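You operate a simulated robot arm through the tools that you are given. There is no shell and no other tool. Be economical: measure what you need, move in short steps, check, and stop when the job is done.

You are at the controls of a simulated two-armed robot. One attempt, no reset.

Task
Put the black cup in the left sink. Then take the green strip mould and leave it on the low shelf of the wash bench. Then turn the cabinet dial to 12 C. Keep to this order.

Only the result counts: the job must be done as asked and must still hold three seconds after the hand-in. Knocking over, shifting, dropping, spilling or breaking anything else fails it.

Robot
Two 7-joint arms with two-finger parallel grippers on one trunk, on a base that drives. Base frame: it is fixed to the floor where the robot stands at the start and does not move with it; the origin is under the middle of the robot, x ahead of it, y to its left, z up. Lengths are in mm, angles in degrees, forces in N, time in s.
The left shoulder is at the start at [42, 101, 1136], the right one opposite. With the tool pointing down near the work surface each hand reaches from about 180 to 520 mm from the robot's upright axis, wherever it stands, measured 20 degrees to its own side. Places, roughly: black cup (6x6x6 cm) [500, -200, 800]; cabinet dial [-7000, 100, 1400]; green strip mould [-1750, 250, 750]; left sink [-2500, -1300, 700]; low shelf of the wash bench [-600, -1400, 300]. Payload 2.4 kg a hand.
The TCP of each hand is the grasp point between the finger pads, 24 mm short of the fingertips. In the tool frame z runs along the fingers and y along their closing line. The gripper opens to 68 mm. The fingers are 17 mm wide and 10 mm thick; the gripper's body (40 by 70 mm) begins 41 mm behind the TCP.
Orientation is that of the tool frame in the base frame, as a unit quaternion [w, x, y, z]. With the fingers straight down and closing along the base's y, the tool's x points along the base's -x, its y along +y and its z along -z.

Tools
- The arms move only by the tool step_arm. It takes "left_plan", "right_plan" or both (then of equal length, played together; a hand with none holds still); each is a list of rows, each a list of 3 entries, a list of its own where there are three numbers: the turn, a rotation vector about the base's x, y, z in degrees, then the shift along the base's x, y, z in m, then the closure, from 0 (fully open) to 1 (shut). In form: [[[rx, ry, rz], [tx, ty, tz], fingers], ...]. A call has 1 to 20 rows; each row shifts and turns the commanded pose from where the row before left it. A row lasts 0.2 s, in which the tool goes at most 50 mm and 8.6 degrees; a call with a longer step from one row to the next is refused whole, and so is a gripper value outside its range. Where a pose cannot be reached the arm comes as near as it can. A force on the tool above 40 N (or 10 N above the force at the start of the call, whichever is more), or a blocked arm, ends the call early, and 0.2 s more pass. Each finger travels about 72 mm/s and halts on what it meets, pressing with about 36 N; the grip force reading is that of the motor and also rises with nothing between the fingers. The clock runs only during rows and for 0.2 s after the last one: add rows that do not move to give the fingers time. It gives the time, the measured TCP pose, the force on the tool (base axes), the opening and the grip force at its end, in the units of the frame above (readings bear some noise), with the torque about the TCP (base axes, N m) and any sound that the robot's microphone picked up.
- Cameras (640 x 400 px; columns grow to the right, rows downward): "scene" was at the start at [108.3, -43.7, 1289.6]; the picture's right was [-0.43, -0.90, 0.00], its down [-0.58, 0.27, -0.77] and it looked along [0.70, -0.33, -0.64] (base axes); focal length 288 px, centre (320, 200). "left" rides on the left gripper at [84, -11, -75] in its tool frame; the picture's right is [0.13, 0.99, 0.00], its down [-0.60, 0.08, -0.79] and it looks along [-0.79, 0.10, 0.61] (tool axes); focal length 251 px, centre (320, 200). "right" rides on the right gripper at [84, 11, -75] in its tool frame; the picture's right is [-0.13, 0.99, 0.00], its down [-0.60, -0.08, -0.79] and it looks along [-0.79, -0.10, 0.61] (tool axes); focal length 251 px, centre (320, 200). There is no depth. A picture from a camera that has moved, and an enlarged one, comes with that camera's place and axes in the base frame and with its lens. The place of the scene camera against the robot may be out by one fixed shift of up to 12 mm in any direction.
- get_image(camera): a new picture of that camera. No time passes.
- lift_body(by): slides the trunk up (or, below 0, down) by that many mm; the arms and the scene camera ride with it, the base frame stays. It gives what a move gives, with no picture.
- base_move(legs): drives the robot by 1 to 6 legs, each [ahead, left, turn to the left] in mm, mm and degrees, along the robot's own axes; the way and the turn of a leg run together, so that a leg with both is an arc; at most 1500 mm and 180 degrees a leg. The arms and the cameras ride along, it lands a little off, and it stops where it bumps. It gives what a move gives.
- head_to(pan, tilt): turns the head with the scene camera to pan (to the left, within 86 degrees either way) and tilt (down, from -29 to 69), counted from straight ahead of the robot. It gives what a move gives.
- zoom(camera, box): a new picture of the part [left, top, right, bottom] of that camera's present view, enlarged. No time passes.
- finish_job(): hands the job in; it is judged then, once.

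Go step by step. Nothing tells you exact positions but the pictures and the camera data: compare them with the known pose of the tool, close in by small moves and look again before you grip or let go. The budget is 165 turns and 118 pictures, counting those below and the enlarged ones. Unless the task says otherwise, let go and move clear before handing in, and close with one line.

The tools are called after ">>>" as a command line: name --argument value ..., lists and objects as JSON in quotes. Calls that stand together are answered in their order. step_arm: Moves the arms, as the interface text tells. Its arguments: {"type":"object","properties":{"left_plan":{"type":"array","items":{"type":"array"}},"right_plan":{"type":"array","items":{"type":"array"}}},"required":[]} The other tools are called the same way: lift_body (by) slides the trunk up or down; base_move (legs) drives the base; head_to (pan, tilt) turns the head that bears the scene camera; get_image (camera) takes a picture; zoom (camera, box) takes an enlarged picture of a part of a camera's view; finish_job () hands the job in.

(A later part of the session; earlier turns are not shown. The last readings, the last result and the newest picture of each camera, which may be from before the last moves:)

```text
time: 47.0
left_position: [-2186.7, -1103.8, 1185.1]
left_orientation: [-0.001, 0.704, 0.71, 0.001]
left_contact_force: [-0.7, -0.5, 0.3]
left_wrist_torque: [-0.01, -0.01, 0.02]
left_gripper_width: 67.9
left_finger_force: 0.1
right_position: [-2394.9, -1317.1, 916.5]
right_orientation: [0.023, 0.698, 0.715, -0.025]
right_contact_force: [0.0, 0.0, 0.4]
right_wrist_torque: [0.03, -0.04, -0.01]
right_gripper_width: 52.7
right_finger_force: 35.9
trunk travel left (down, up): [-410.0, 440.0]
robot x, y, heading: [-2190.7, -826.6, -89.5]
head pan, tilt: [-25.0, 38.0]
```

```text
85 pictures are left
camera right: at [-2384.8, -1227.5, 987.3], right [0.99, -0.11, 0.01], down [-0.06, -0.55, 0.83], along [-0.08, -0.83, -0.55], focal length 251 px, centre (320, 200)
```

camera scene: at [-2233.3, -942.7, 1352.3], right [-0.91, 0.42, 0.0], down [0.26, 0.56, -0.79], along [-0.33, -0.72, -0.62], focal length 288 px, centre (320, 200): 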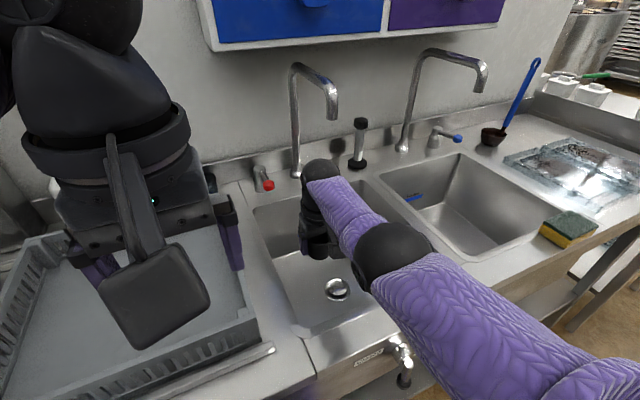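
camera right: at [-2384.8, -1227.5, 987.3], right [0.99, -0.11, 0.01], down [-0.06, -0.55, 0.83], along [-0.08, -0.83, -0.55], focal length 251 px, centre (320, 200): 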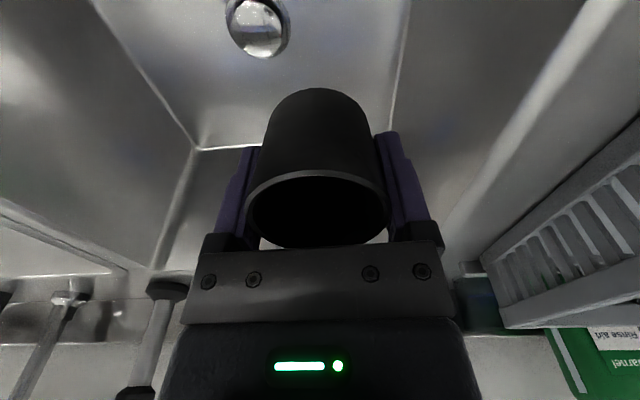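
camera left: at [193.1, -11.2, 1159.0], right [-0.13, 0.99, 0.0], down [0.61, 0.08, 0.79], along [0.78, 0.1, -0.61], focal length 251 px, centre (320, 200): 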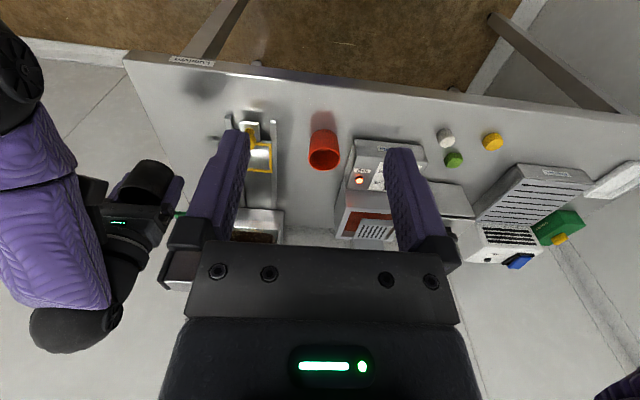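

There's clearance so far. I'll move ahead 20 mm, draw the hand in the same amount, then lower the trunk 70 mm while watching the elbow.

>>> base_move --legs '[[25, 0, 0]]'

>>> step_arm --right_plan '[[[0, 0, 0], [0, 0.02, 0], 1], [[0, 0, 0], [0, 0, -0.015], 1], [[0, 0, 0], [0, 0, -0.015], 1], [[0, 0, 0], [0, 0, 0], 1]]'

>>> lift_body --by -60

>>> get_image --camera "scene"

>>> get_image --camera "right"

```text
time: 47.9
left_position: [-2186.7, -1129.4, 1184.4]
left_orientation: [-0.001, 0.704, 0.71, 0.002]
left_contact_force: [-0.4, -0.4, 0.1]
left_wrist_torque: [0.0, -0.01, -0.02]
left_gripper_width: 68.0
left_finger_force: 0.0
right_position: [-2395.6, -1343.2, 916.1]
right_orientation: [0.023, 0.698, 0.715, -0.025]
right_contact_force: [0.5, 0.2, -0.6]
right_wrist_torque: [0.0, 0.01, -0.01]
right_gripper_width: 52.3
right_finger_force: 36.1
trunk travel left (down, up): [-410.0, 440.0]
robot x, y, heading: [-2187.1, -854.7, -89.7]
head pan, tilt: [-25.0, 38.0]
```

```text
time: 48.9
left_position: [-2186.9, -1128.5, 1185.3]
left_orientation: [-0.001, 0.704, 0.71, 0.002]
left_contact_force: [0.5, 0.8, 0.3]
left_wrist_torque: [0.02, -0.01, 0.02]
left_gripper_width: 68.1
left_finger_force: 0.1
right_position: [-2396.2, -1322.3, 885.6]
right_orientation: [0.023, 0.698, 0.715, -0.025]
right_contact_force: [-0.7, 0.0, 0.0]
right_wrist_torque: [0.01, 0.0, 0.02]
right_gripper_width: 52.6
right_finger_force: 36.6
trunk travel left (down, up): [-410.0, 440.0]
robot x, y, heading: [-2186.6, -850.1, -90.0]
head pan, tilt: [-25.0, 38.0]
```

```text
time: 49.9
left_position: [-2187.5, -1128.0, 1124.8]
left_orientation: [-0.002, 0.704, 0.711, 0.001]
left_contact_force: [0.3, -0.2, -0.1]
left_wrist_torque: [-0.02, 0.0, 0.02]
left_gripper_width: 68.1
left_finger_force: 0.1
right_position: [-2395.1, -1321.2, 825.7]
right_orientation: [0.023, 0.698, 0.715, -0.025]
right_contact_force: [0.1, -0.1, -0.3]
right_wrist_torque: [-0.01, 0.04, 0.0]
right_gripper_width: 52.6
right_finger_force: 35.7
trunk travel left (down, up): [-350.0, 500.0]
robot x, y, heading: [-2190.3, -851.6, -89.6]
head pan, tilt: [-25.0, 38.0]
```

```text
84 pictures are left
camera scene: at [-2233.1, -976.4, 1291.8], right [-0.91, 0.42, 0.0], down [0.26, 0.56, -0.79], along [-0.33, -0.72, -0.62], focal length 288 px, centre (320, 200)
```

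scene: 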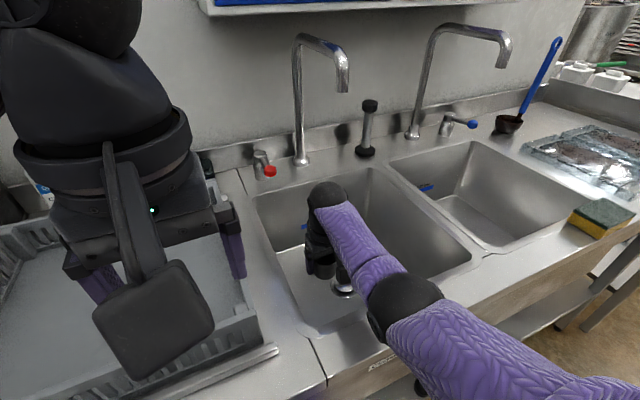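

```text
83 pictures are left
camera right: at [-2384.8, -1232.2, 897.5], right [0.99, -0.11, 0.01], down [-0.06, -0.55, 0.83], along [-0.09, -0.83, -0.55], focal length 251 px, centre (320, 200)
```

right: 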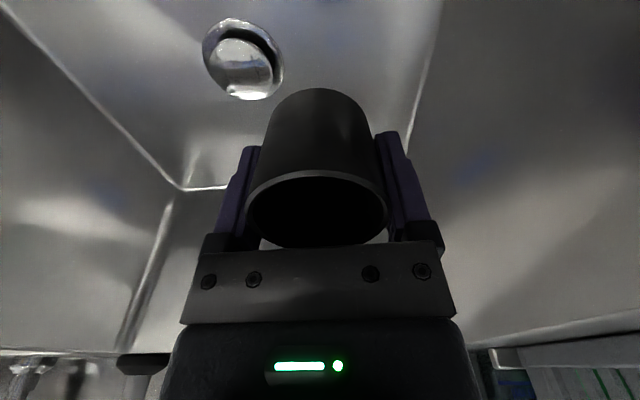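

Clear. I'll lower the trunk another 35 mm.

>>> lift_body --by -38

>>> get_image --camera "scene"

>>> get_image --camera "right"

```text
time: 50.7
left_position: [-2186.7, -1129.0, 1086.7]
left_orientation: [-0.001, 0.704, 0.71, 0.002]
left_contact_force: [0.1, -0.1, -1.0]
left_wrist_torque: [-0.03, -0.03, -0.01]
left_gripper_width: 68.1
left_finger_force: 0.1
right_position: [-2396.1, -1320.9, 788.7]
right_orientation: [0.023, 0.699, 0.714, -0.024]
right_contact_force: [-0.4, 0.0, -0.6]
right_wrist_torque: [-0.01, 0.0, -0.03]
right_gripper_width: 52.4
right_finger_force: 35.9
trunk travel left (down, up): [-312.0, 538.0]
robot x, y, heading: [-2191.2, -848.3, -89.4]
head pan, tilt: [-25.0, 38.0]
```

```text
82 pictures are left
camera scene: at [-2233.0, -983.4, 1253.4], right [-0.91, 0.42, 0.0], down [0.26, 0.56, -0.79], along [-0.33, -0.72, -0.62], focal length 288 px, centre (320, 200)
```

scene: 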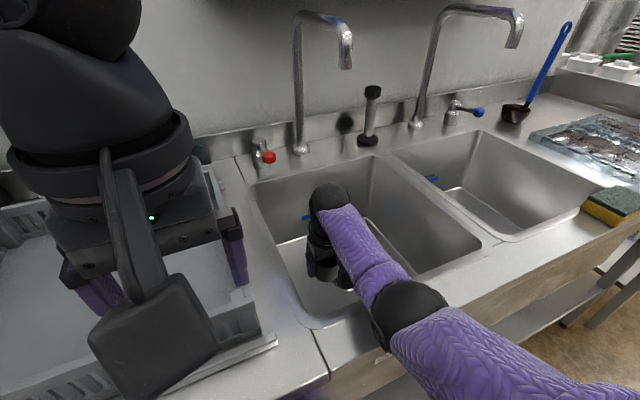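

```text
81 pictures are left
camera right: at [-2384.7, -1232.2, 859.6], right [0.99, -0.11, 0.01], down [-0.06, -0.55, 0.83], along [-0.09, -0.83, -0.55], focal length 251 px, centre (320, 200)
```

right: 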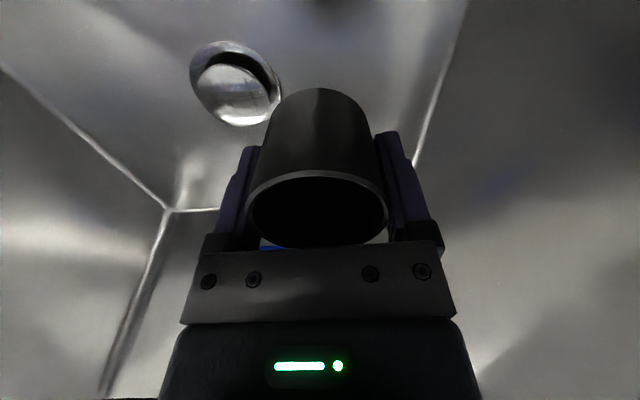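

About 27 mm remain to the sink floor. I'll lower the arm in small rows and read the force.

>>> step_arm --right_plan '[[[0, 0, 0], [0, 0, -0.008], 1], [[0, 0, 0], [0, 0, -0.006], 1], [[0, 0, 0], [0, 0, -0.004], 1], [[0, 0, 0], [0, 0, 0], 1]]'

>>> get_image --camera "right"

```text
time: 51.7
left_position: [-2187.4, -1128.5, 1087.8]
left_orientation: [-0.001, 0.704, 0.711, 0.001]
left_contact_force: [0.0, 0.6, 0.6]
left_wrist_torque: [-0.02, -0.01, -0.02]
left_gripper_width: 68.0
left_finger_force: 0.0
right_position: [-2394.5, -1321.9, 771.6]
right_orientation: [0.022, 0.698, 0.715, -0.025]
right_contact_force: [0.5, -0.5, -0.5]
right_wrist_torque: [0.01, 0.01, -0.04]
right_gripper_width: 52.3
right_finger_force: 36.3
trunk travel left (down, up): [-312.0, 538.0]
robot x, y, heading: [-2188.5, -849.8, -89.7]
head pan, tilt: [-25.0, 38.0]
```

```text
80 pictures are left
camera right: at [-2384.6, -1232.1, 841.5], right [0.99, -0.11, 0.01], down [-0.06, -0.55, 0.83], along [-0.09, -0.83, -0.55], focal length 251 px, centre (320, 200)
```

right: 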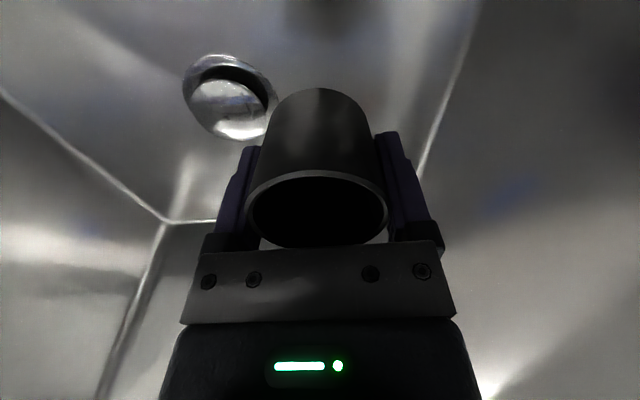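

>>> step_arm --right_plan '[[[0, 0, 0], [0, 0, -0.003], 1], [[0, 0, 0], [0, 0, -0.003], 1], [[0, 0, 0], [0, 0, -0.002], 1], [[0, 0, 0], [0, 0, 0], 1]]'

```text
time: 52.7
left_position: [-2186.3, -1128.9, 1086.1]
left_orientation: [-0.001, 0.704, 0.71, 0.002]
left_contact_force: [0.7, 0.1, -0.3]
left_wrist_torque: [-0.01, 0.01, -0.04]
left_gripper_width: 68.1
left_finger_force: 0.0
right_position: [-2395.1, -1323.0, 762.3]
right_orientation: [0.024, 0.699, 0.714, -0.025]
right_contact_force: [0.0, -0.3, -0.5]
right_wrist_torque: [-0.01, 0.01, 0.01]
right_gripper_width: 52.4
right_finger_force: 36.2
trunk travel left (down, up): [-312.0, 538.0]
robot x, y, heading: [-2188.7, -854.5, -89.7]
head pan, tilt: [-25.0, 38.0]
```

>>> step_arm --right_plan '[[[0, 0, 0], [0, 0, -0.003], 1], [[0, 0, 0], [0, 0, -0.003], 1], [[0, 0, 0], [0, 0, -0.003], 1], [[0, 0, 0], [0, 0, 0], 1]]'

>>> get_image --camera "right"

```text
time: 53.7
left_position: [-2186.7, -1128.7, 1087.0]
left_orientation: [-0.001, 0.704, 0.71, 0.001]
left_contact_force: [-0.7, -0.1, -0.4]
left_wrist_torque: [-0.01, 0.02, 0.01]
left_gripper_width: 68.2
left_finger_force: 0.0
right_position: [-2394.3, -1322.7, 753.7]
right_orientation: [0.023, 0.699, 0.714, -0.024]
right_contact_force: [0.2, 0.3, -1.1]
right_wrist_torque: [0.0, 0.0, 0.02]
right_gripper_width: 52.2
right_finger_force: 36.5
trunk travel left (down, up): [-312.0, 538.0]
robot x, y, heading: [-2191.6, -852.9, -89.6]
head pan, tilt: [-25.0, 38.0]
```

```text
79 pictures are left
camera right: at [-2384.6, -1232.0, 824.4], right [0.99, -0.11, 0.01], down [-0.06, -0.55, 0.83], along [-0.08, -0.83, -0.55], focal length 251 px, centre (320, 200)
```

right: 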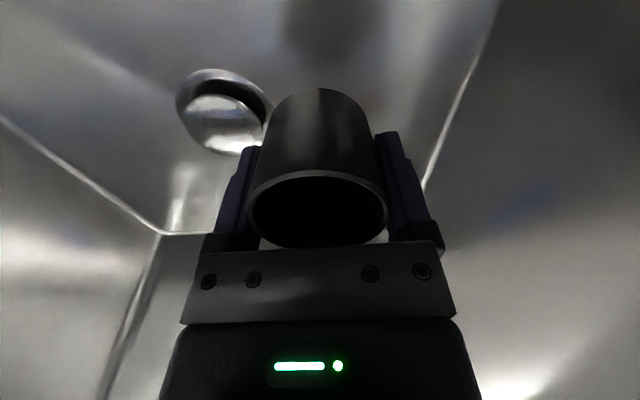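

>>> step_arm --right_plan '[[[0, 0, 0], [0, 0, -0.004], 1], [[0, 0, 0], [0, 0, -0.004], 1], [[0, 0, 0], [0, 0, -0.003], 1], [[0, 0, 0], [0, 0, 0], 1]]'

>>> get_image --camera "right"

```text
time: 54.7
left_position: [-2187.8, -1128.2, 1086.0]
left_orientation: [-0.001, 0.704, 0.71, 0.001]
left_contact_force: [0.3, 0.4, 0.9]
left_wrist_torque: [0.02, -0.02, 0.0]
left_gripper_width: 68.0
left_finger_force: 0.1
right_position: [-2394.7, -1322.9, 742.6]
right_orientation: [0.023, 0.699, 0.715, -0.027]
right_contact_force: [-0.1, -0.3, -0.6]
right_wrist_torque: [0.03, 0.01, -0.01]
right_gripper_width: 52.4
right_finger_force: 36.2
trunk travel left (down, up): [-312.0, 538.0]
robot x, y, heading: [-2188.1, -850.7, -89.6]
head pan, tilt: [-25.0, 38.0]
```

```text
78 pictures are left
camera right: at [-2384.7, -1232.3, 813.3], right [0.99, -0.11, 0.01], down [-0.06, -0.55, 0.83], along [-0.09, -0.83, -0.55], focal length 251 px, centre (320, 200)
```

right: 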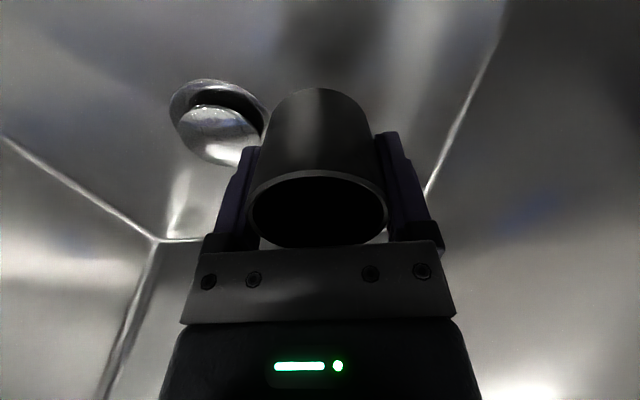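

Triangulating again puts the sink floor at about z = 668, so roughly 25 mm are left. I'll continue down.

>>> step_arm --right_plan '[[[0, 0, 0], [0, 0, -0.005], 1], [[0, 0, 0], [0, 0, -0.005], 1], [[0, 0, 0], [0, 0, -0.005], 1], [[0, 0, 0], [0, 0, 0], 1]]'

>>> get_image --camera "right"

```text
time: 55.7
left_position: [-2186.8, -1127.5, 1087.2]
left_orientation: [-0.002, 0.704, 0.71, 0.001]
left_contact_force: [0.3, 0.6, -1.0]
left_wrist_torque: [0.01, -0.04, 0.0]
left_gripper_width: 67.9
left_finger_force: 0.2
right_position: [-2396.5, -1323.3, 727.1]
right_orientation: [0.023, 0.699, 0.714, -0.025]
right_contact_force: [-0.3, 0.9, -0.2]
right_wrist_torque: [-0.01, 0.01, -0.01]
right_gripper_width: 52.6
right_finger_force: 36.2
trunk travel left (down, up): [-312.0, 538.0]
robot x, y, heading: [-2188.9, -850.7, -89.6]
head pan, tilt: [-25.0, 38.0]
```

```text
77 pictures are left
camera right: at [-2384.5, -1232.5, 798.5], right [0.99, -0.11, 0.01], down [-0.06, -0.55, 0.83], along [-0.09, -0.83, -0.55], focal length 251 px, centre (320, 200)
```

right: 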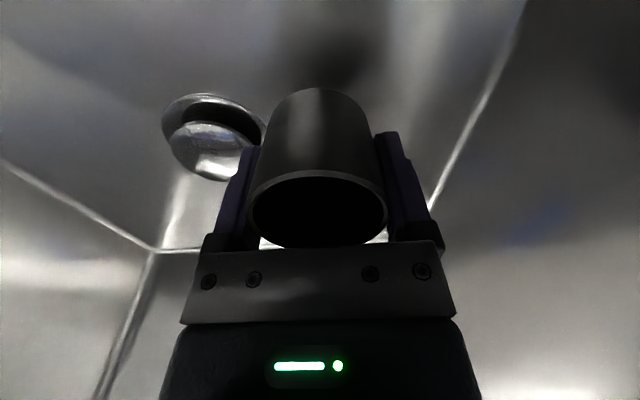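

>>> step_arm --right_plan '[[[0, 0, 0], [0, 0, -0.003], 1], [[0, 0, 0], [0, 0, -0.003], 1], [[0, 0, 0], [0, 0, -0.003], 1], [[0, 0, 0], [0, 0, 0], 1]]'

>>> get_image --camera "right"

```text
time: 56.7
left_position: [-2187.4, -1127.2, 1086.7]
left_orientation: [-0.001, 0.704, 0.71, 0.001]
left_contact_force: [0.3, 0.2, 0.3]
left_wrist_torque: [-0.03, -0.02, 0.02]
left_gripper_width: 67.9
left_finger_force: 0.0
right_position: [-2394.2, -1320.5, 718.7]
right_orientation: [0.023, 0.698, 0.715, -0.025]
right_contact_force: [0.3, 1.1, -0.2]
right_wrist_torque: [0.01, 0.02, 0.01]
right_gripper_width: 52.3
right_finger_force: 36.1
trunk travel left (down, up): [-312.0, 538.0]
robot x, y, heading: [-2189.2, -848.2, -89.6]
head pan, tilt: [-25.0, 38.0]
```

```text
76 pictures are left
camera right: at [-2384.4, -1229.9, 790.7], right [0.99, -0.11, 0.01], down [-0.06, -0.55, 0.83], along [-0.09, -0.83, -0.55], focal length 251 px, centre (320, 200)
```

right: 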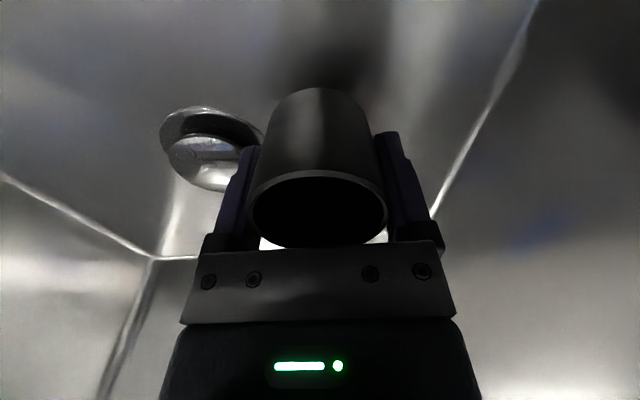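

>>> step_arm --right_plan '[[[0, 0, 0], [0, 0.002, -0.003], 1], [[0, 0, 0], [0, 0, -0.002], 1], [[0, 0, 0], [0, 0, -0.002], 1], [[0, 0, 0], [0, 0, 0], 1]]'

>>> get_image --camera "right"

```text
time: 57.7
left_position: [-2186.8, -1128.3, 1087.1]
left_orientation: [-0.001, 0.704, 0.71, 0.001]
left_contact_force: [-0.5, -0.2, -0.2]
left_wrist_torque: [-0.02, -0.03, -0.02]
left_gripper_width: 68.2
left_finger_force: 0.0
right_position: [-2393.6, -1316.8, 712.9]
right_orientation: [0.023, 0.7, 0.714, -0.025]
right_contact_force: [0.0, 0.2, -0.3]
right_wrist_torque: [-0.03, 0.06, -0.02]
right_gripper_width: 52.4
right_finger_force: 35.9
right hand out of reach, approached as far as the arm can: row 2
trunk travel left (down, up): [-312.0, 538.0]
robot x, y, heading: [-2188.6, -852.0, -89.4]
head pan, tilt: [-25.0, 38.0]
```

```text
75 pictures are left
camera right: at [-2384.3, -1226.5, 784.3], right [0.99, -0.11, 0.01], down [-0.06, -0.55, 0.83], along [-0.09, -0.83, -0.55], focal length 251 px, centre (320, 200)
```

right: 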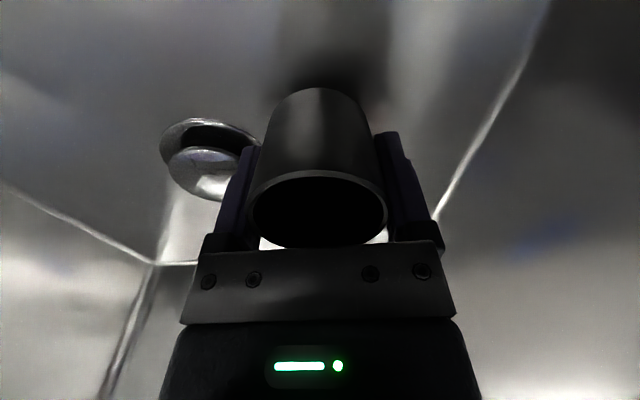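

Out of arm reach, so I'll make the last few millimetres with the trunk in small steps.

>>> lift_body --by -5

>>> get_image --camera "right"

```text
time: 58.2
left_position: [-2188.2, -1128.8, 1081.4]
left_orientation: [-0.001, 0.704, 0.71, 0.002]
left_contact_force: [-0.2, 0.1, -0.4]
left_wrist_torque: [0.04, 0.01, -0.03]
left_gripper_width: 68.1
left_finger_force: 0.1
right_position: [-2394.1, -1316.8, 708.5]
right_orientation: [0.024, 0.699, 0.715, -0.024]
right_contact_force: [0.3, 0.1, -0.1]
right_wrist_torque: [0.01, 0.02, -0.01]
right_gripper_width: 52.3
right_finger_force: 36.3
trunk travel left (down, up): [-307.0, 543.0]
robot x, y, heading: [-2189.1, -849.2, -89.6]
head pan, tilt: [-25.0, 38.0]
```

```text
74 pictures are left
camera right: at [-2384.3, -1227.2, 779.2], right [0.99, -0.11, 0.01], down [-0.06, -0.55, 0.83], along [-0.09, -0.83, -0.55], focal length 251 px, centre (320, 200)
```

right: 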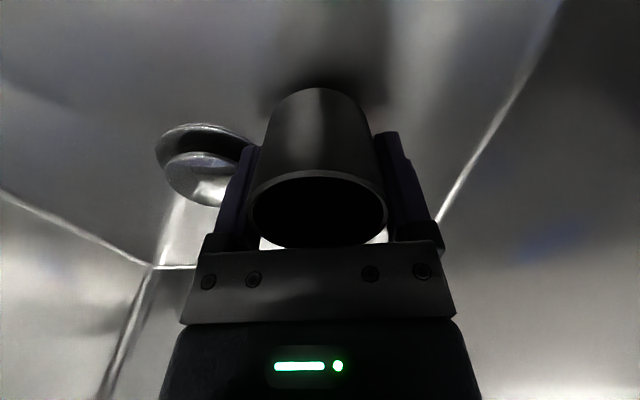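

>>> lift_body --by -6

>>> zoom --camera "right" --box '[220, 40, 420, 165]'

```text
time: 58.8
left_position: [-2185.4, -1128.3, 1076.1]
left_orientation: [0.0, 0.704, 0.71, 0.0]
left_contact_force: [0.2, 0.1, 0.6]
left_wrist_torque: [0.03, 0.02, 0.01]
left_gripper_width: 68.1
left_finger_force: 0.1
right_position: [-2396.0, -1319.1, 704.7]
right_orientation: [0.025, 0.698, 0.715, -0.028]
right_contact_force: [-0.4, 0.4, 0.2]
right_wrist_torque: [0.0, 0.02, 0.04]
right_gripper_width: 52.2
right_finger_force: 35.6
trunk travel left (down, up): [-301.0, 549.0]
robot x, y, heading: [-2190.0, -851.5, -89.5]
head pan, tilt: [-25.0, 38.0]
```

```text
3.20 times, centred on (320, 102) of right
camera zoom: at [-2384.2, -1228.4, 776.4], right [0.99, -0.11, 0.01], down [-0.06, -0.54, 0.84], along [-0.09, -0.83, -0.55], focal length 805 px, centre (320, 512)
```

zoom: 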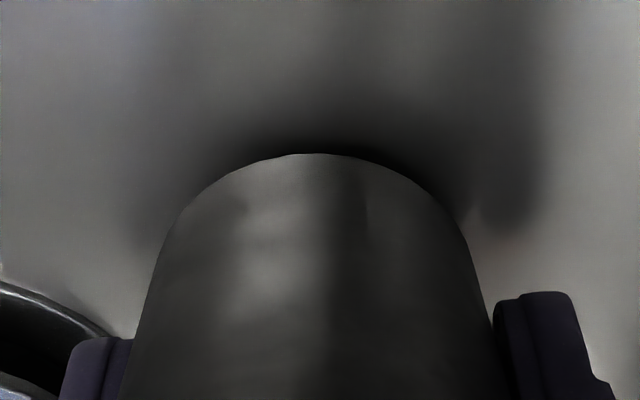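

The hand dropped less than the trunk did, so the cup is probably touching. I'll go down one more small step to confirm.

>>> lift_body --by -4

```text
time: 59.3
left_position: [-2185.4, -1124.9, 1075.8]
left_orientation: [0.0, 0.704, 0.71, -0.001]
left_contact_force: [0.3, 0.5, -0.4]
left_wrist_torque: [-0.01, -0.02, -0.04]
left_gripper_width: 67.8
left_finger_force: 0.0
right_position: [-2394.9, -1322.3, 711.3]
right_orientation: [0.032, 0.7, 0.713, -0.035]
right_contact_force: [-0.2, 0.7, 0.1]
right_wrist_torque: [0.0, -0.01, 0.03]
right_gripper_width: 52.4
right_finger_force: 35.6
trunk travel left (down, up): [-297.0, 553.0]
robot x, y, heading: [-2189.7, -852.7, -89.4]
head pan, tilt: [-25.0, 38.0]
```

The arm is tilting, so the elbow must be resting on the rim. I'll raise the trunk to free it.

>>> lift_body --by 20

>>> get_image --camera "scene"

```text
time: 60.0
left_position: [-2186.4, -1128.4, 1091.2]
left_orientation: [-0.001, 0.704, 0.71, 0.002]
left_contact_force: [0.1, 0.9, -0.2]
left_wrist_torque: [0.0, 0.01, -0.04]
left_gripper_width: 67.8
left_finger_force: 0.1
right_position: [-2393.6, -1313.4, 716.7]
right_orientation: [0.023, 0.698, 0.715, -0.024]
right_contact_force: [-0.9, -0.3, -0.5]
right_wrist_torque: [0.0, -0.01, -0.01]
right_gripper_width: 52.2
right_finger_force: 36.2
trunk travel left (down, up): [-317.0, 533.0]
robot x, y, heading: [-2190.6, -851.4, -89.2]
head pan, tilt: [-25.0, 38.0]
```

```text
72 pictures are left
camera scene: at [-2232.7, -982.7, 1257.6], right [-0.91, 0.42, 0.0], down [0.26, 0.56, -0.79], along [-0.33, -0.72, -0.62], focal length 288 px, centre (320, 200)
```

scene: 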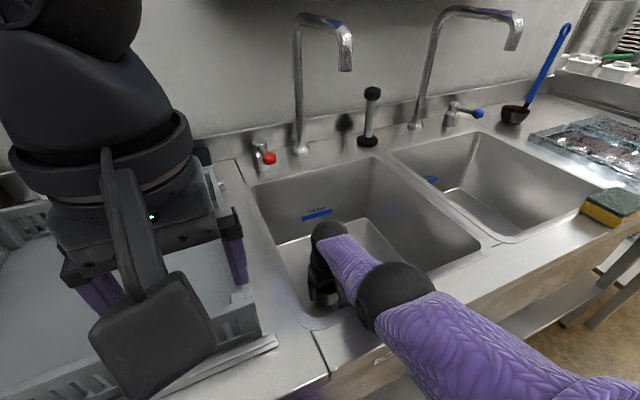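

Free now. I'll move the base 35 mm closer, draw the hand in, and lower with the arm only.

>>> base_move --legs '[[35, 0, 0]]'

>>> step_arm --right_plan '[[[0, 0, 0], [0, 0.015, 0], 1], [[0, 0, 0], [0, 0.015, 0], 1], [[0, 0, 0], [0, 0, 0], 1]]'

>>> step_arm --right_plan '[[[0, 0, 0], [0, 0, -0.003], 1], [[0, 0, 0], [0, 0, -0.003], 1], [[0, 0, 0], [0, 0, -0.003], 1], [[0, 0, 0], [0, 0, 0], 1]]'

>>> zoom --camera "right" --box '[220, 40, 420, 165]'

```text
time: 60.8
left_position: [-2187.7, -1164.2, 1091.4]
left_orientation: [0.0, 0.704, 0.71, 0.002]
left_contact_force: [-0.1, 0.6, 0.2]
left_wrist_torque: [-0.02, 0.0, 0.02]
left_gripper_width: 68.1
left_finger_force: 0.1
right_position: [-2395.2, -1351.8, 718.7]
right_orientation: [0.022, 0.699, 0.714, -0.026]
right_contact_force: [-0.1, -0.1, -0.7]
right_wrist_torque: [0.0, -0.01, 0.01]
right_gripper_width: 52.4
right_finger_force: 36.7
trunk travel left (down, up): [-317.0, 533.0]
robot x, y, heading: [-2190.8, -889.5, -89.4]
head pan, tilt: [-25.0, 38.0]
```

```text
time: 61.8
left_position: [-2182.1, -1158.5, 1091.9]
left_orientation: [-0.002, 0.702, 0.712, -0.001]
left_contact_force: [0.5, 1.1, 0.1]
left_wrist_torque: [-0.03, 0.06, 0.0]
left_gripper_width: 67.9
left_finger_force: 0.2
right_position: [-2391.6, -1354.8, 762.6]
right_orientation: [0.06, 0.694, 0.714, -0.066]
right_contact_force: [-0.2, -0.1, -0.4]
right_wrist_torque: [-0.04, -0.01, -0.02]
right_gripper_width: 52.5
right_finger_force: 35.8
trunk travel left (down, up): [-317.0, 533.0]
robot x, y, heading: [-2191.2, -884.2, -89.3]
head pan, tilt: [-25.0, 38.0]
stopped in row 3 (right hand): the arm was blocked; the commanded pose is now the measured one
```

```text
time: 62.8
left_position: [-2181.0, -1161.2, 1092.9]
left_orientation: [-0.001, 0.702, 0.712, -0.001]
left_contact_force: [1.4, -0.1, -0.4]
left_wrist_torque: [0.0, -0.02, 0.0]
left_gripper_width: 67.9
left_finger_force: 0.1
right_position: [-2391.0, -1356.8, 753.6]
right_orientation: [0.06, 0.695, 0.713, -0.066]
right_contact_force: [-0.2, -0.1, -0.7]
right_wrist_torque: [0.02, 0.03, -0.03]
right_gripper_width: 52.6
right_finger_force: 35.9
trunk travel left (down, up): [-317.0, 533.0]
robot x, y, heading: [-2185.8, -886.8, -89.3]
head pan, tilt: [-25.0, 38.0]
```

```text
3.20 times, centred on (320, 102) of right
camera zoom: at [-2380.1, -1259.9, 815.3], right [0.99, -0.1, 0.01], down [-0.06, -0.46, 0.89], along [-0.08, -0.88, -0.46], focal length 805 px, centre (320, 512)
```

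zoom: 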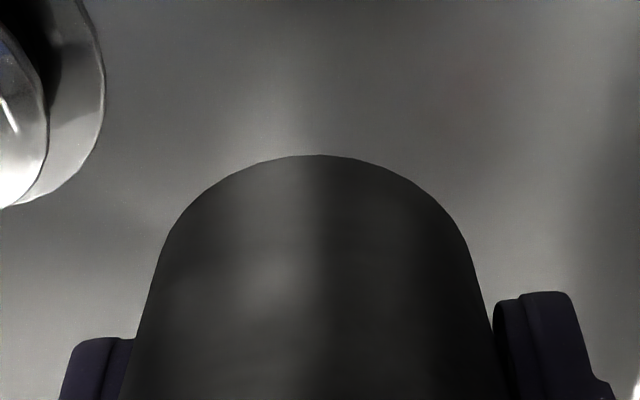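

Drawing in lowered the elbow onto the rim. A higher shoulder with a straighter arm should clear it: I'll raise the trunk 60 mm, undo the tilt, and then reach down.

>>> lift_body --by 60

>>> step_arm --right_plan '[[[5, 0, 0], [0, 0.01, 0], 1], [[5, 0, 0], [0, 0.01, 0], 1], [[0, 0, 0], [0, 0.01, -0.02], 1], [[0, 0, 0], [0, 0, -0.02], 1], [[0, 0, 0], [0, 0, -0.02], 1], [[0, 0, 0], [0, 0, 0], 1]]'

>>> get_image --camera "scene"

>>> get_image --camera "right"

```text
time: 63.8
left_position: [-2186.2, -1165.2, 1150.7]
left_orientation: [0.0, 0.702, 0.712, 0.002]
left_contact_force: [-0.4, 0.4, -0.4]
left_wrist_torque: [-0.01, 0.04, 0.0]
left_gripper_width: 67.8
left_finger_force: 0.1
right_position: [-2395.0, -1353.0, 805.2]
right_orientation: [0.055, 0.696, 0.714, -0.057]
right_contact_force: [-0.2, 0.3, 0.2]
right_wrist_torque: [-0.01, -0.01, 0.01]
right_gripper_width: 52.3
right_finger_force: 36.2
trunk travel left (down, up): [-377.0, 473.0]
robot x, y, heading: [-2187.6, -888.1, -89.5]
head pan, tilt: [-25.0, 38.0]
```

```text
time: 65.2
left_position: [-2186.5, -1165.1, 1151.2]
left_orientation: [-0.001, 0.702, 0.712, 0.002]
left_contact_force: [-0.6, 0.1, 0.2]
left_wrist_torque: [0.03, -0.02, -0.01]
left_gripper_width: 67.8
left_finger_force: 0.0
right_position: [-2392.9, -1315.2, 750.2]
right_orientation: [-0.006, 0.698, 0.716, 0.005]
right_contact_force: [0.6, 0.5, -0.3]
right_wrist_torque: [-0.02, 0.02, -0.02]
right_gripper_width: 52.3
right_finger_force: 36.3
right hand out of reach, approached as far as the arm can: row 5
trunk travel left (down, up): [-377.0, 473.0]
robot x, y, heading: [-2186.3, -887.6, -89.5]
head pan, tilt: [-25.0, 38.0]
```

```text
70 pictures are left
camera scene: at [-2233.4, -1008.4, 1319.0], right [-0.91, 0.41, 0.0], down [0.25, 0.56, -0.79], along [-0.32, -0.72, -0.62], focal length 288 px, centre (320, 200)
```

scene: 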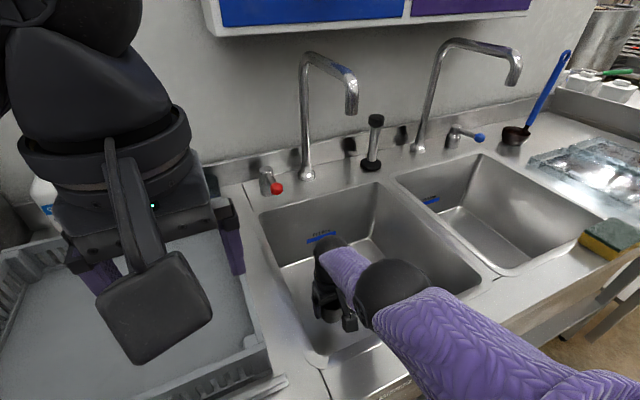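

```text
69 pictures are left
camera right: at [-2382.4, -1231.3, 829.3], right [0.99, -0.1, 0.0], down [-0.06, -0.62, 0.78], along [-0.08, -0.78, -0.62], focal length 251 px, centre (320, 200)
```

right: 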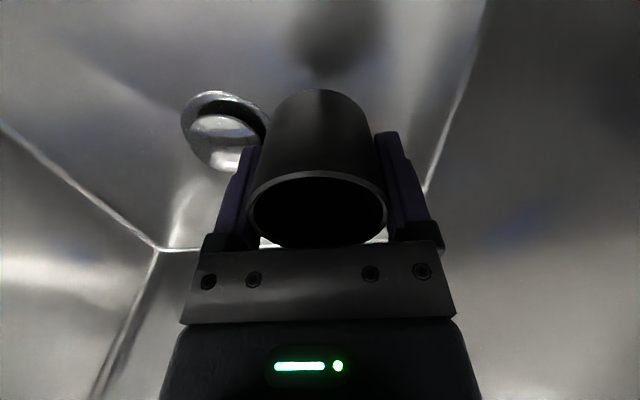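

The elbow is well clear now. I'll lower the trunk 36 mm.

>>> lift_body --by -36

>>> zoom --camera "right" --box '[220, 40, 420, 165]'

```text
time: 66.0
left_position: [-2186.1, -1164.2, 1115.6]
left_orientation: [-0.002, 0.703, 0.712, 0.001]
left_contact_force: [0.1, -0.7, -0.3]
left_wrist_torque: [-0.01, 0.01, 0.0]
left_gripper_width: 67.8
left_finger_force: 0.0
right_position: [-2393.3, -1316.1, 713.8]
right_orientation: [-0.007, 0.698, 0.716, 0.006]
right_contact_force: [-0.9, -0.8, -0.4]
right_wrist_torque: [0.02, 0.03, -0.02]
right_gripper_width: 52.7
right_finger_force: 36.0
trunk travel left (down, up): [-341.0, 509.0]
robot x, y, heading: [-2191.0, -888.1, -89.2]
head pan, tilt: [-25.0, 38.0]
```

```text
3.20 times, centred on (320, 102) of right
camera zoom: at [-2382.7, -1232.0, 792.2], right [0.99, -0.1, 0.0], down [-0.06, -0.62, 0.78], along [-0.08, -0.78, -0.63], focal length 805 px, centre (320, 512)
```

zoom: 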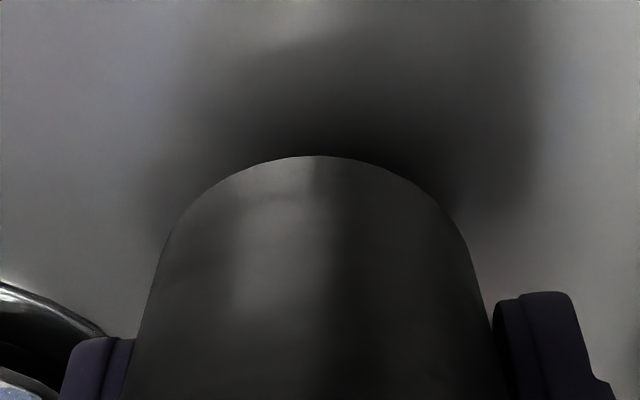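

Now I'll go down in small steps until the floor is felt.

>>> lift_body --by -5

>>> lift_body --by -4

>>> zoom --camera "right" --box '[220, 40, 420, 165]'

```text
time: 66.6
left_position: [-2187.2, -1162.7, 1111.5]
left_orientation: [-0.002, 0.702, 0.712, 0.001]
left_contact_force: [0.5, -0.1, -0.2]
left_wrist_torque: [-0.01, 0.02, -0.05]
left_gripper_width: 67.9
left_finger_force: 0.1
right_position: [-2394.8, -1316.2, 707.9]
right_orientation: [-0.007, 0.697, 0.717, 0.007]
right_contact_force: [-0.1, 0.2, -0.1]
right_wrist_torque: [0.02, 0.0, -0.02]
right_gripper_width: 52.6
right_finger_force: 35.9
trunk travel left (down, up): [-336.0, 514.0]
robot x, y, heading: [-2193.1, -886.9, -89.3]
head pan, tilt: [-25.0, 38.0]
```

```text
time: 67.1
left_position: [-2187.0, -1164.0, 1106.2]
left_orientation: [-0.001, 0.702, 0.712, 0.001]
left_contact_force: [0.1, -0.1, 0.0]
left_wrist_torque: [0.0, -0.01, -0.02]
left_gripper_width: 68.1
left_finger_force: 0.1
right_position: [-2393.3, -1315.5, 703.7]
right_orientation: [-0.008, 0.698, 0.716, 0.007]
right_contact_force: [-0.1, 0.3, -0.8]
right_wrist_torque: [0.0, 0.03, -0.01]
right_gripper_width: 52.5
right_finger_force: 36.1
trunk travel left (down, up): [-332.0, 518.0]
robot x, y, heading: [-2193.5, -887.7, -89.2]
head pan, tilt: [-25.0, 38.0]
```

```text
3.20 times, centred on (320, 102) of right
camera zoom: at [-2382.8, -1232.8, 782.7], right [0.99, -0.1, 0.0], down [-0.06, -0.62, 0.78], along [-0.08, -0.78, -0.63], focal length 805 px, centre (320, 512)
```

zoom: 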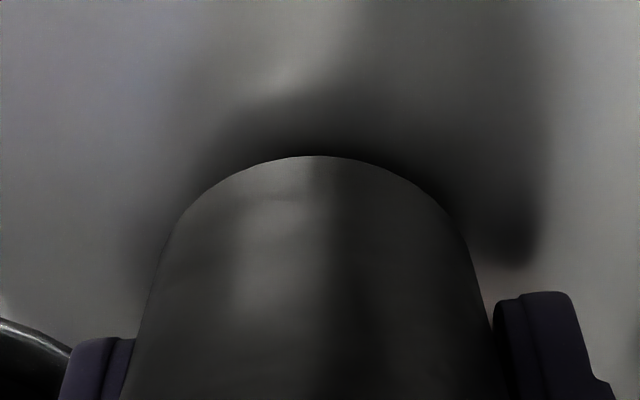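

>>> lift_body --by -4

>>> lift_body --by -3

>>> zoom --camera "right" --box '[220, 40, 420, 165]'

```text
time: 67.6
left_position: [-2185.8, -1164.0, 1102.3]
left_orientation: [-0.001, 0.702, 0.712, 0.001]
left_contact_force: [-0.8, 0.3, 0.0]
left_wrist_torque: [0.01, -0.02, -0.04]
left_gripper_width: 68.1
left_finger_force: 0.1
right_position: [-2392.5, -1316.4, 698.7]
right_orientation: [-0.008, 0.698, 0.716, 0.008]
right_contact_force: [0.2, 0.7, -0.9]
right_wrist_torque: [0.0, 0.03, -0.02]
right_gripper_width: 52.5
right_finger_force: 36.3
trunk travel left (down, up): [-328.0, 522.0]
robot x, y, heading: [-2191.2, -886.7, -89.2]
head pan, tilt: [-25.0, 38.0]
```

```text
time: 68.2
left_position: [-2186.5, -1164.9, 1100.6]
left_orientation: [-0.001, 0.703, 0.712, 0.001]
left_contact_force: [-0.8, -0.2, 0.6]
left_wrist_torque: [0.02, 0.05, -0.01]
left_gripper_width: 67.8
left_finger_force: 0.1
right_position: [-2392.9, -1317.2, 696.6]
right_orientation: [-0.008, 0.698, 0.716, 0.009]
right_contact_force: [0.1, 1.1, 5.8]
right_wrist_torque: [-0.06, 0.03, 0.0]
right_gripper_width: 52.3
right_finger_force: 36.1
trunk travel left (down, up): [-325.0, 525.0]
robot x, y, heading: [-2194.6, -884.9, -89.0]
head pan, tilt: [-25.0, 38.0]
```

```text
3.20 times, centred on (320, 102) of right
camera zoom: at [-2382.8, -1233.4, 775.8], right [0.99, -0.1, 0.0], down [-0.06, -0.62, 0.78], along [-0.08, -0.78, -0.63], focal length 805 px, centre (320, 512)
```

zoom: 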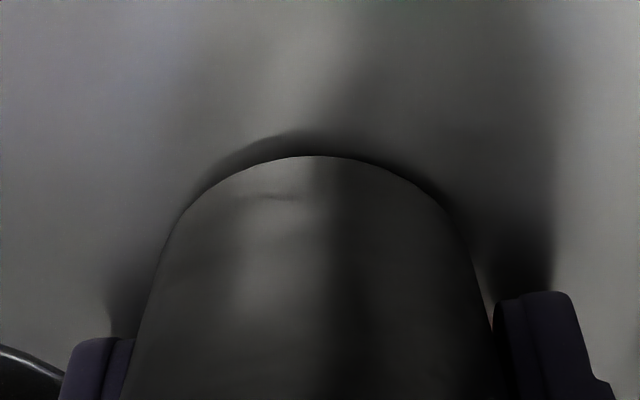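

Contact with +6 N on the floor. I'll open the fingers and raise straight up with the trunk.

>>> step_arm --right_plan '[[[0, 0, 0], [0, 0, 0], 0.6], [[0, 0, 0], [0, 0, 0], 0], [[0, 0, 0], [0, 0, 0], 0], [[0, 0, 0], [0, 0, 0], 0]]'

>>> get_image --camera "right"

```text
time: 69.2
left_position: [-2187.2, -1164.1, 1098.9]
left_orientation: [-0.001, 0.703, 0.711, 0.001]
left_contact_force: [-0.4, 0.6, -0.2]
left_wrist_torque: [-0.03, 0.01, 0.01]
left_gripper_width: 68.0
left_finger_force: 0.1
right_position: [-2392.2, -1316.9, 695.7]
right_orientation: [-0.009, 0.698, 0.716, 0.009]
right_contact_force: [-0.2, -0.9, 0.1]
right_wrist_torque: [0.0, -0.01, -0.01]
right_gripper_width: 67.8
right_finger_force: 0.0
trunk travel left (down, up): [-325.0, 525.0]
robot x, y, heading: [-2190.1, -886.9, -89.5]
head pan, tilt: [-25.0, 38.0]
```

```text
65 pictures are left
camera right: at [-2382.9, -1233.5, 775.3], right [0.99, -0.1, 0.0], down [-0.06, -0.62, 0.78], along [-0.08, -0.77, -0.63], focal length 251 px, centre (320, 200)
```

right: 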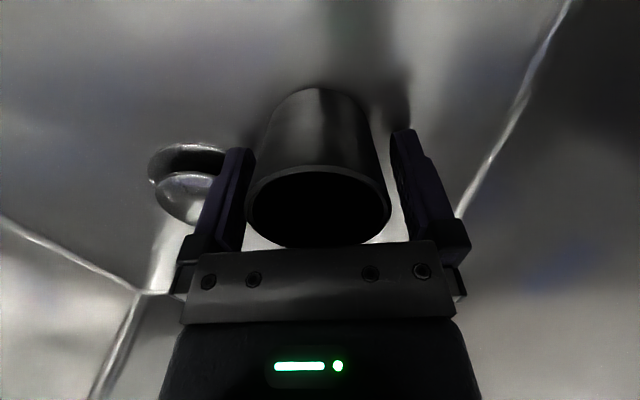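

The cup stands free. Raising the trunk.

>>> lift_body --by 60

>>> lift_body --by 180

>>> get_image --camera "right"

```text
time: 70.2
left_position: [-2185.8, -1164.5, 1159.2]
left_orientation: [-0.002, 0.702, 0.712, 0.001]
left_contact_force: [-0.1, 0.7, 0.2]
left_wrist_torque: [-0.01, 0.0, 0.0]
left_gripper_width: 68.1
left_finger_force: 0.0
right_position: [-2392.0, -1318.9, 762.8]
right_orientation: [-0.003, 0.698, 0.716, 0.002]
right_contact_force: [-0.6, -0.9, -0.6]
right_wrist_torque: [0.02, -0.03, -0.03]
right_gripper_width: 67.6
right_finger_force: 0.0
trunk travel left (down, up): [-385.0, 465.0]
robot x, y, heading: [-2190.2, -884.9, -89.3]
head pan, tilt: [-25.0, 38.0]
```

```text
time: 72.2
left_position: [-2186.8, -1164.2, 1339.8]
left_orientation: [-0.001, 0.702, 0.712, 0.001]
left_contact_force: [0.9, 0.0, 1.3]
left_wrist_torque: [-0.02, -0.03, -0.01]
left_gripper_width: 67.8
left_finger_force: 0.1
right_position: [-2393.2, -1324.7, 963.2]
right_orientation: [0.014, 0.697, 0.716, -0.015]
right_contact_force: [0.4, 0.7, 0.0]
right_wrist_torque: [0.04, -0.01, 0.01]
right_gripper_width: 68.1
right_finger_force: 0.0
trunk travel left (down, up): [-565.0, 285.0]
robot x, y, heading: [-2188.6, -885.3, -89.4]
head pan, tilt: [-25.0, 38.0]
```

```text
64 pictures are left
camera right: at [-2382.6, -1236.6, 1037.4], right [0.99, -0.1, 0.0], down [-0.06, -0.57, 0.82], along [-0.08, -0.81, -0.58], focal length 251 px, centre (320, 200)
```

right: 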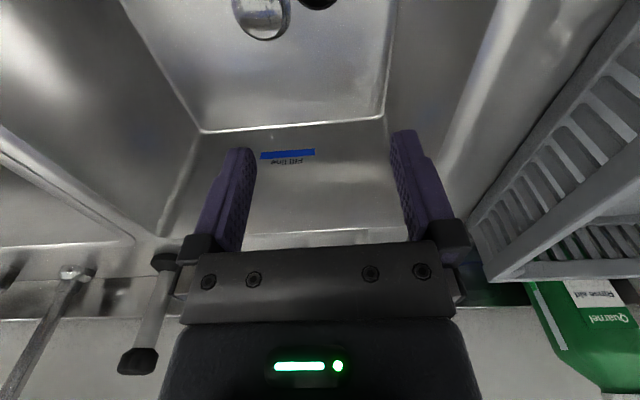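

The black cup is standing in the left sink. Next I'll back away, turn to face the other table and look for the green strip mould.

>>> base_move --legs '[[-390, 0, 0], [0, 220, 0], [0, 0, 90], [0, 0, 90]]'

>>> head_to --pan 0 --tilt 40

>>> get_image --camera "scene"

```text
time: 83.5
left_position: [-1974.2, -219.0, 1341.1]
left_orientation: [-0.001, -0.705, 0.709, -0.001]
left_contact_force: [0.1, 0.0, 0.7]
left_wrist_torque: [0.01, 0.01, 0.03]
left_gripper_width: 68.0
left_finger_force: 0.0
right_position: [-1765.9, -62.9, 963.5]
right_orientation: [-0.014, 0.71, -0.704, -0.014]
right_contact_force: [-0.4, -0.3, 0.5]
right_wrist_torque: [-0.02, 0.05, 0.0]
right_gripper_width: 68.1
right_finger_force: 0.1
trunk travel left (down, up): [-565.0, 285.0]
robot x, y, heading: [-1975.4, -492.6, 89.4]
head pan, tilt: [-25.0, 38.0]
```

```text
time: 84.4
left_position: [-1973.2, -219.0, 1338.9]
left_orientation: [-0.002, -0.705, 0.709, 0.0]
left_contact_force: [0.3, 0.6, 0.1]
left_wrist_torque: [0.01, 0.02, 0.04]
left_gripper_width: 68.1
left_finger_force: 0.1
right_position: [-1763.7, -62.3, 963.1]
right_orientation: [-0.014, 0.71, -0.704, -0.014]
right_contact_force: [0.7, 0.5, -0.1]
right_wrist_torque: [-0.01, 0.02, 0.01]
right_gripper_width: 68.1
right_finger_force: 0.2
trunk travel left (down, up): [-565.0, 285.0]
robot x, y, heading: [-1976.0, -495.5, 89.7]
head pan, tilt: [0.0, 40.0]
```

```text
63 pictures are left
camera scene: at [-1982.8, -401.9, 1504.9], right [1.0, -0.01, 0.0], down [-0.01, -0.64, -0.77], along [0.01, 0.77, -0.64], focal length 288 px, centre (320, 200)
```

scene: 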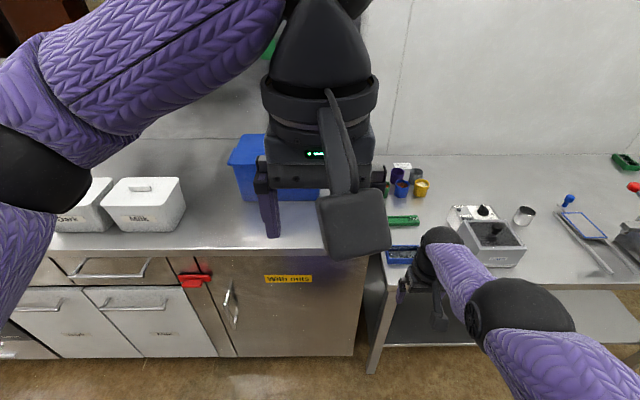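

A green strip lies at about (402, 220), right of the cabinet. I'll zoom in on it.

>>> zoom --camera "scene" --box '[370, 140, 530, 300]'

>>> get_image --camera "right"

```text
2.50 times, centred on (450, 220) of scene
camera zoom: at [-1982.8, -401.9, 1504.9], right [1.0, -0.01, 0.0], down [-0.01, -0.64, -0.77], along [0.01, 0.77, -0.64], focal length 720 px, centre (-5, 150)
```

zoom: 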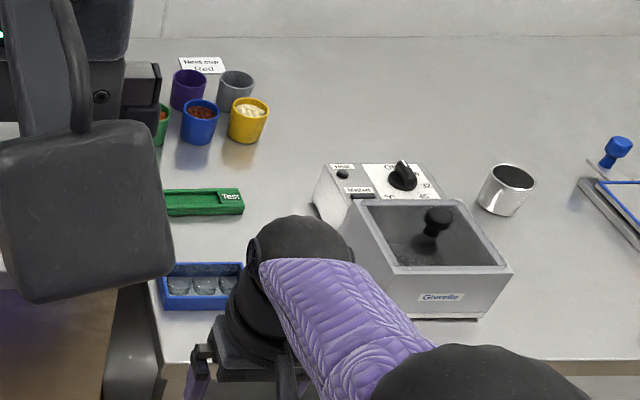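

```text
61 pictures are left
camera right: at [-1773.3, -149.2, 1037.5], right [-0.99, 0.12, 0.0], down [0.07, 0.57, 0.82], along [0.1, 0.81, -0.58], focal length 251 px, centre (320, 200)
```

right: 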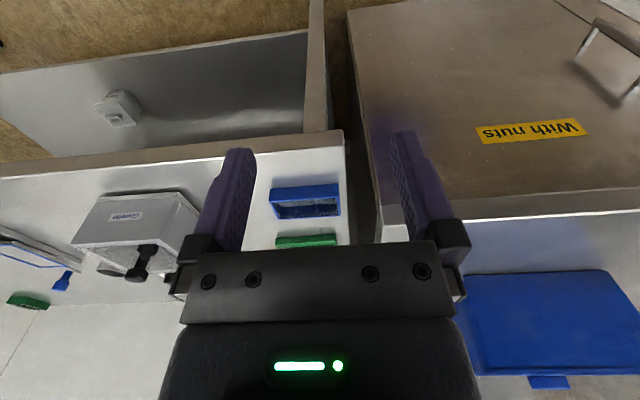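

>>> step_arm --left_plan '[[[0, 0, 0], [-0.04, 0, 0], 0], [[0, 0, 0], [-0.04, 0, 0], 0], [[0, 0, 0], [-0.04, 0, 0], 0], [[0, 0, 0], [-0.04, 0, 0], 0], [[0, 0, 0], [0, -0.03, 0], 0]]'

>>> zoom --camera "scene" --box '[350, 160, 510, 280]'

```text
time: 85.6
left_position: [-2133.6, -248.8, 1338.6]
left_orientation: [-0.002, -0.705, 0.709, 0.0]
left_contact_force: [1.1, -0.6, 0.5]
left_wrist_torque: [0.02, -0.03, -0.02]
left_gripper_width: 68.1
left_finger_force: 0.0
right_position: [-1764.6, -63.0, 965.0]
right_orientation: [-0.015, 0.709, -0.704, -0.014]
right_contact_force: [0.5, -0.3, 0.4]
right_wrist_torque: [-0.01, 0.0, -0.01]
right_gripper_width: 67.9
right_finger_force: 0.1
trunk travel left (down, up): [-565.0, 285.0]
robot x, y, heading: [-1973.9, -494.3, 89.5]
head pan, tilt: [0.0, 40.0]
```

```text
3.33 times, centred on (430, 220) of scene
camera zoom: at [-1982.8, -402.5, 1504.9], right [1.0, -0.01, 0.0], down [-0.01, -0.64, -0.77], along [0.01, 0.77, -0.64], focal length 960 px, centre (-47, 133)
```

zoom: 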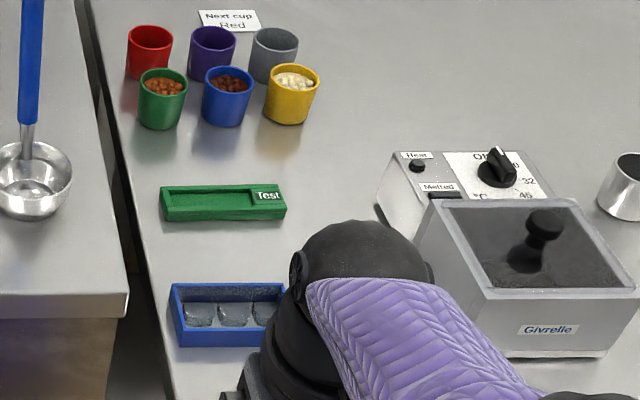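

The green strip mould lies at about (-1690, 326), roughly 130 mm long along x. I'll move closer and look with the hand camera to judge clearances.

>>> base_move --legs '[[230, -75, 0]]'

>>> get_image --camera "right"

>>> get_image --camera "scene"

```text
time: 87.4
left_position: [-2057.1, -16.3, 1337.2]
left_orientation: [-0.002, -0.706, 0.709, 0.0]
left_contact_force: [-0.1, 0.1, 1.7]
left_wrist_torque: [-0.05, 0.0, -0.01]
left_gripper_width: 68.0
left_finger_force: 0.0
right_position: [-1688.5, 168.0, 963.5]
right_orientation: [-0.014, 0.71, -0.704, -0.014]
right_contact_force: [-0.4, 0.2, -0.1]
right_wrist_torque: [0.0, 0.02, -0.01]
right_gripper_width: 67.7
right_finger_force: 0.2
trunk travel left (down, up): [-565.0, 285.0]
robot x, y, heading: [-1900.0, -263.9, 89.7]
head pan, tilt: [0.0, 40.0]
```

```text
59 pictures are left
camera right: at [-1697.2, 81.8, 1037.2], right [-0.99, 0.12, 0.0], down [0.07, 0.57, 0.82], along [0.1, 0.81, -0.58], focal length 251 px, centre (320, 200)
```

right: 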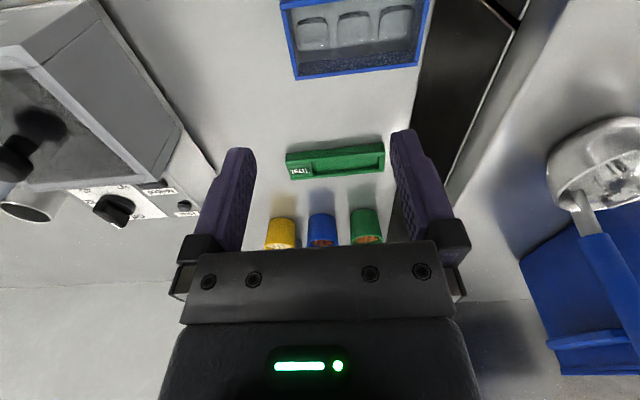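

```text
58 pictures are left
camera scene: at [-1906.6, -170.7, 1504.8], right [1.0, -0.01, 0.0], down [0.0, -0.64, -0.77], along [0.01, 0.77, -0.64], focal length 288 px, centre (320, 200)
```

scene: 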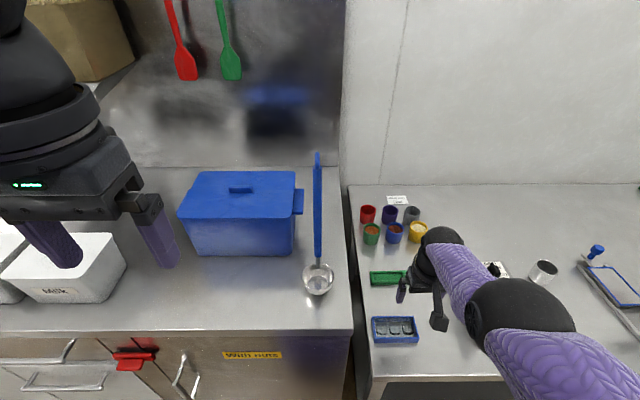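

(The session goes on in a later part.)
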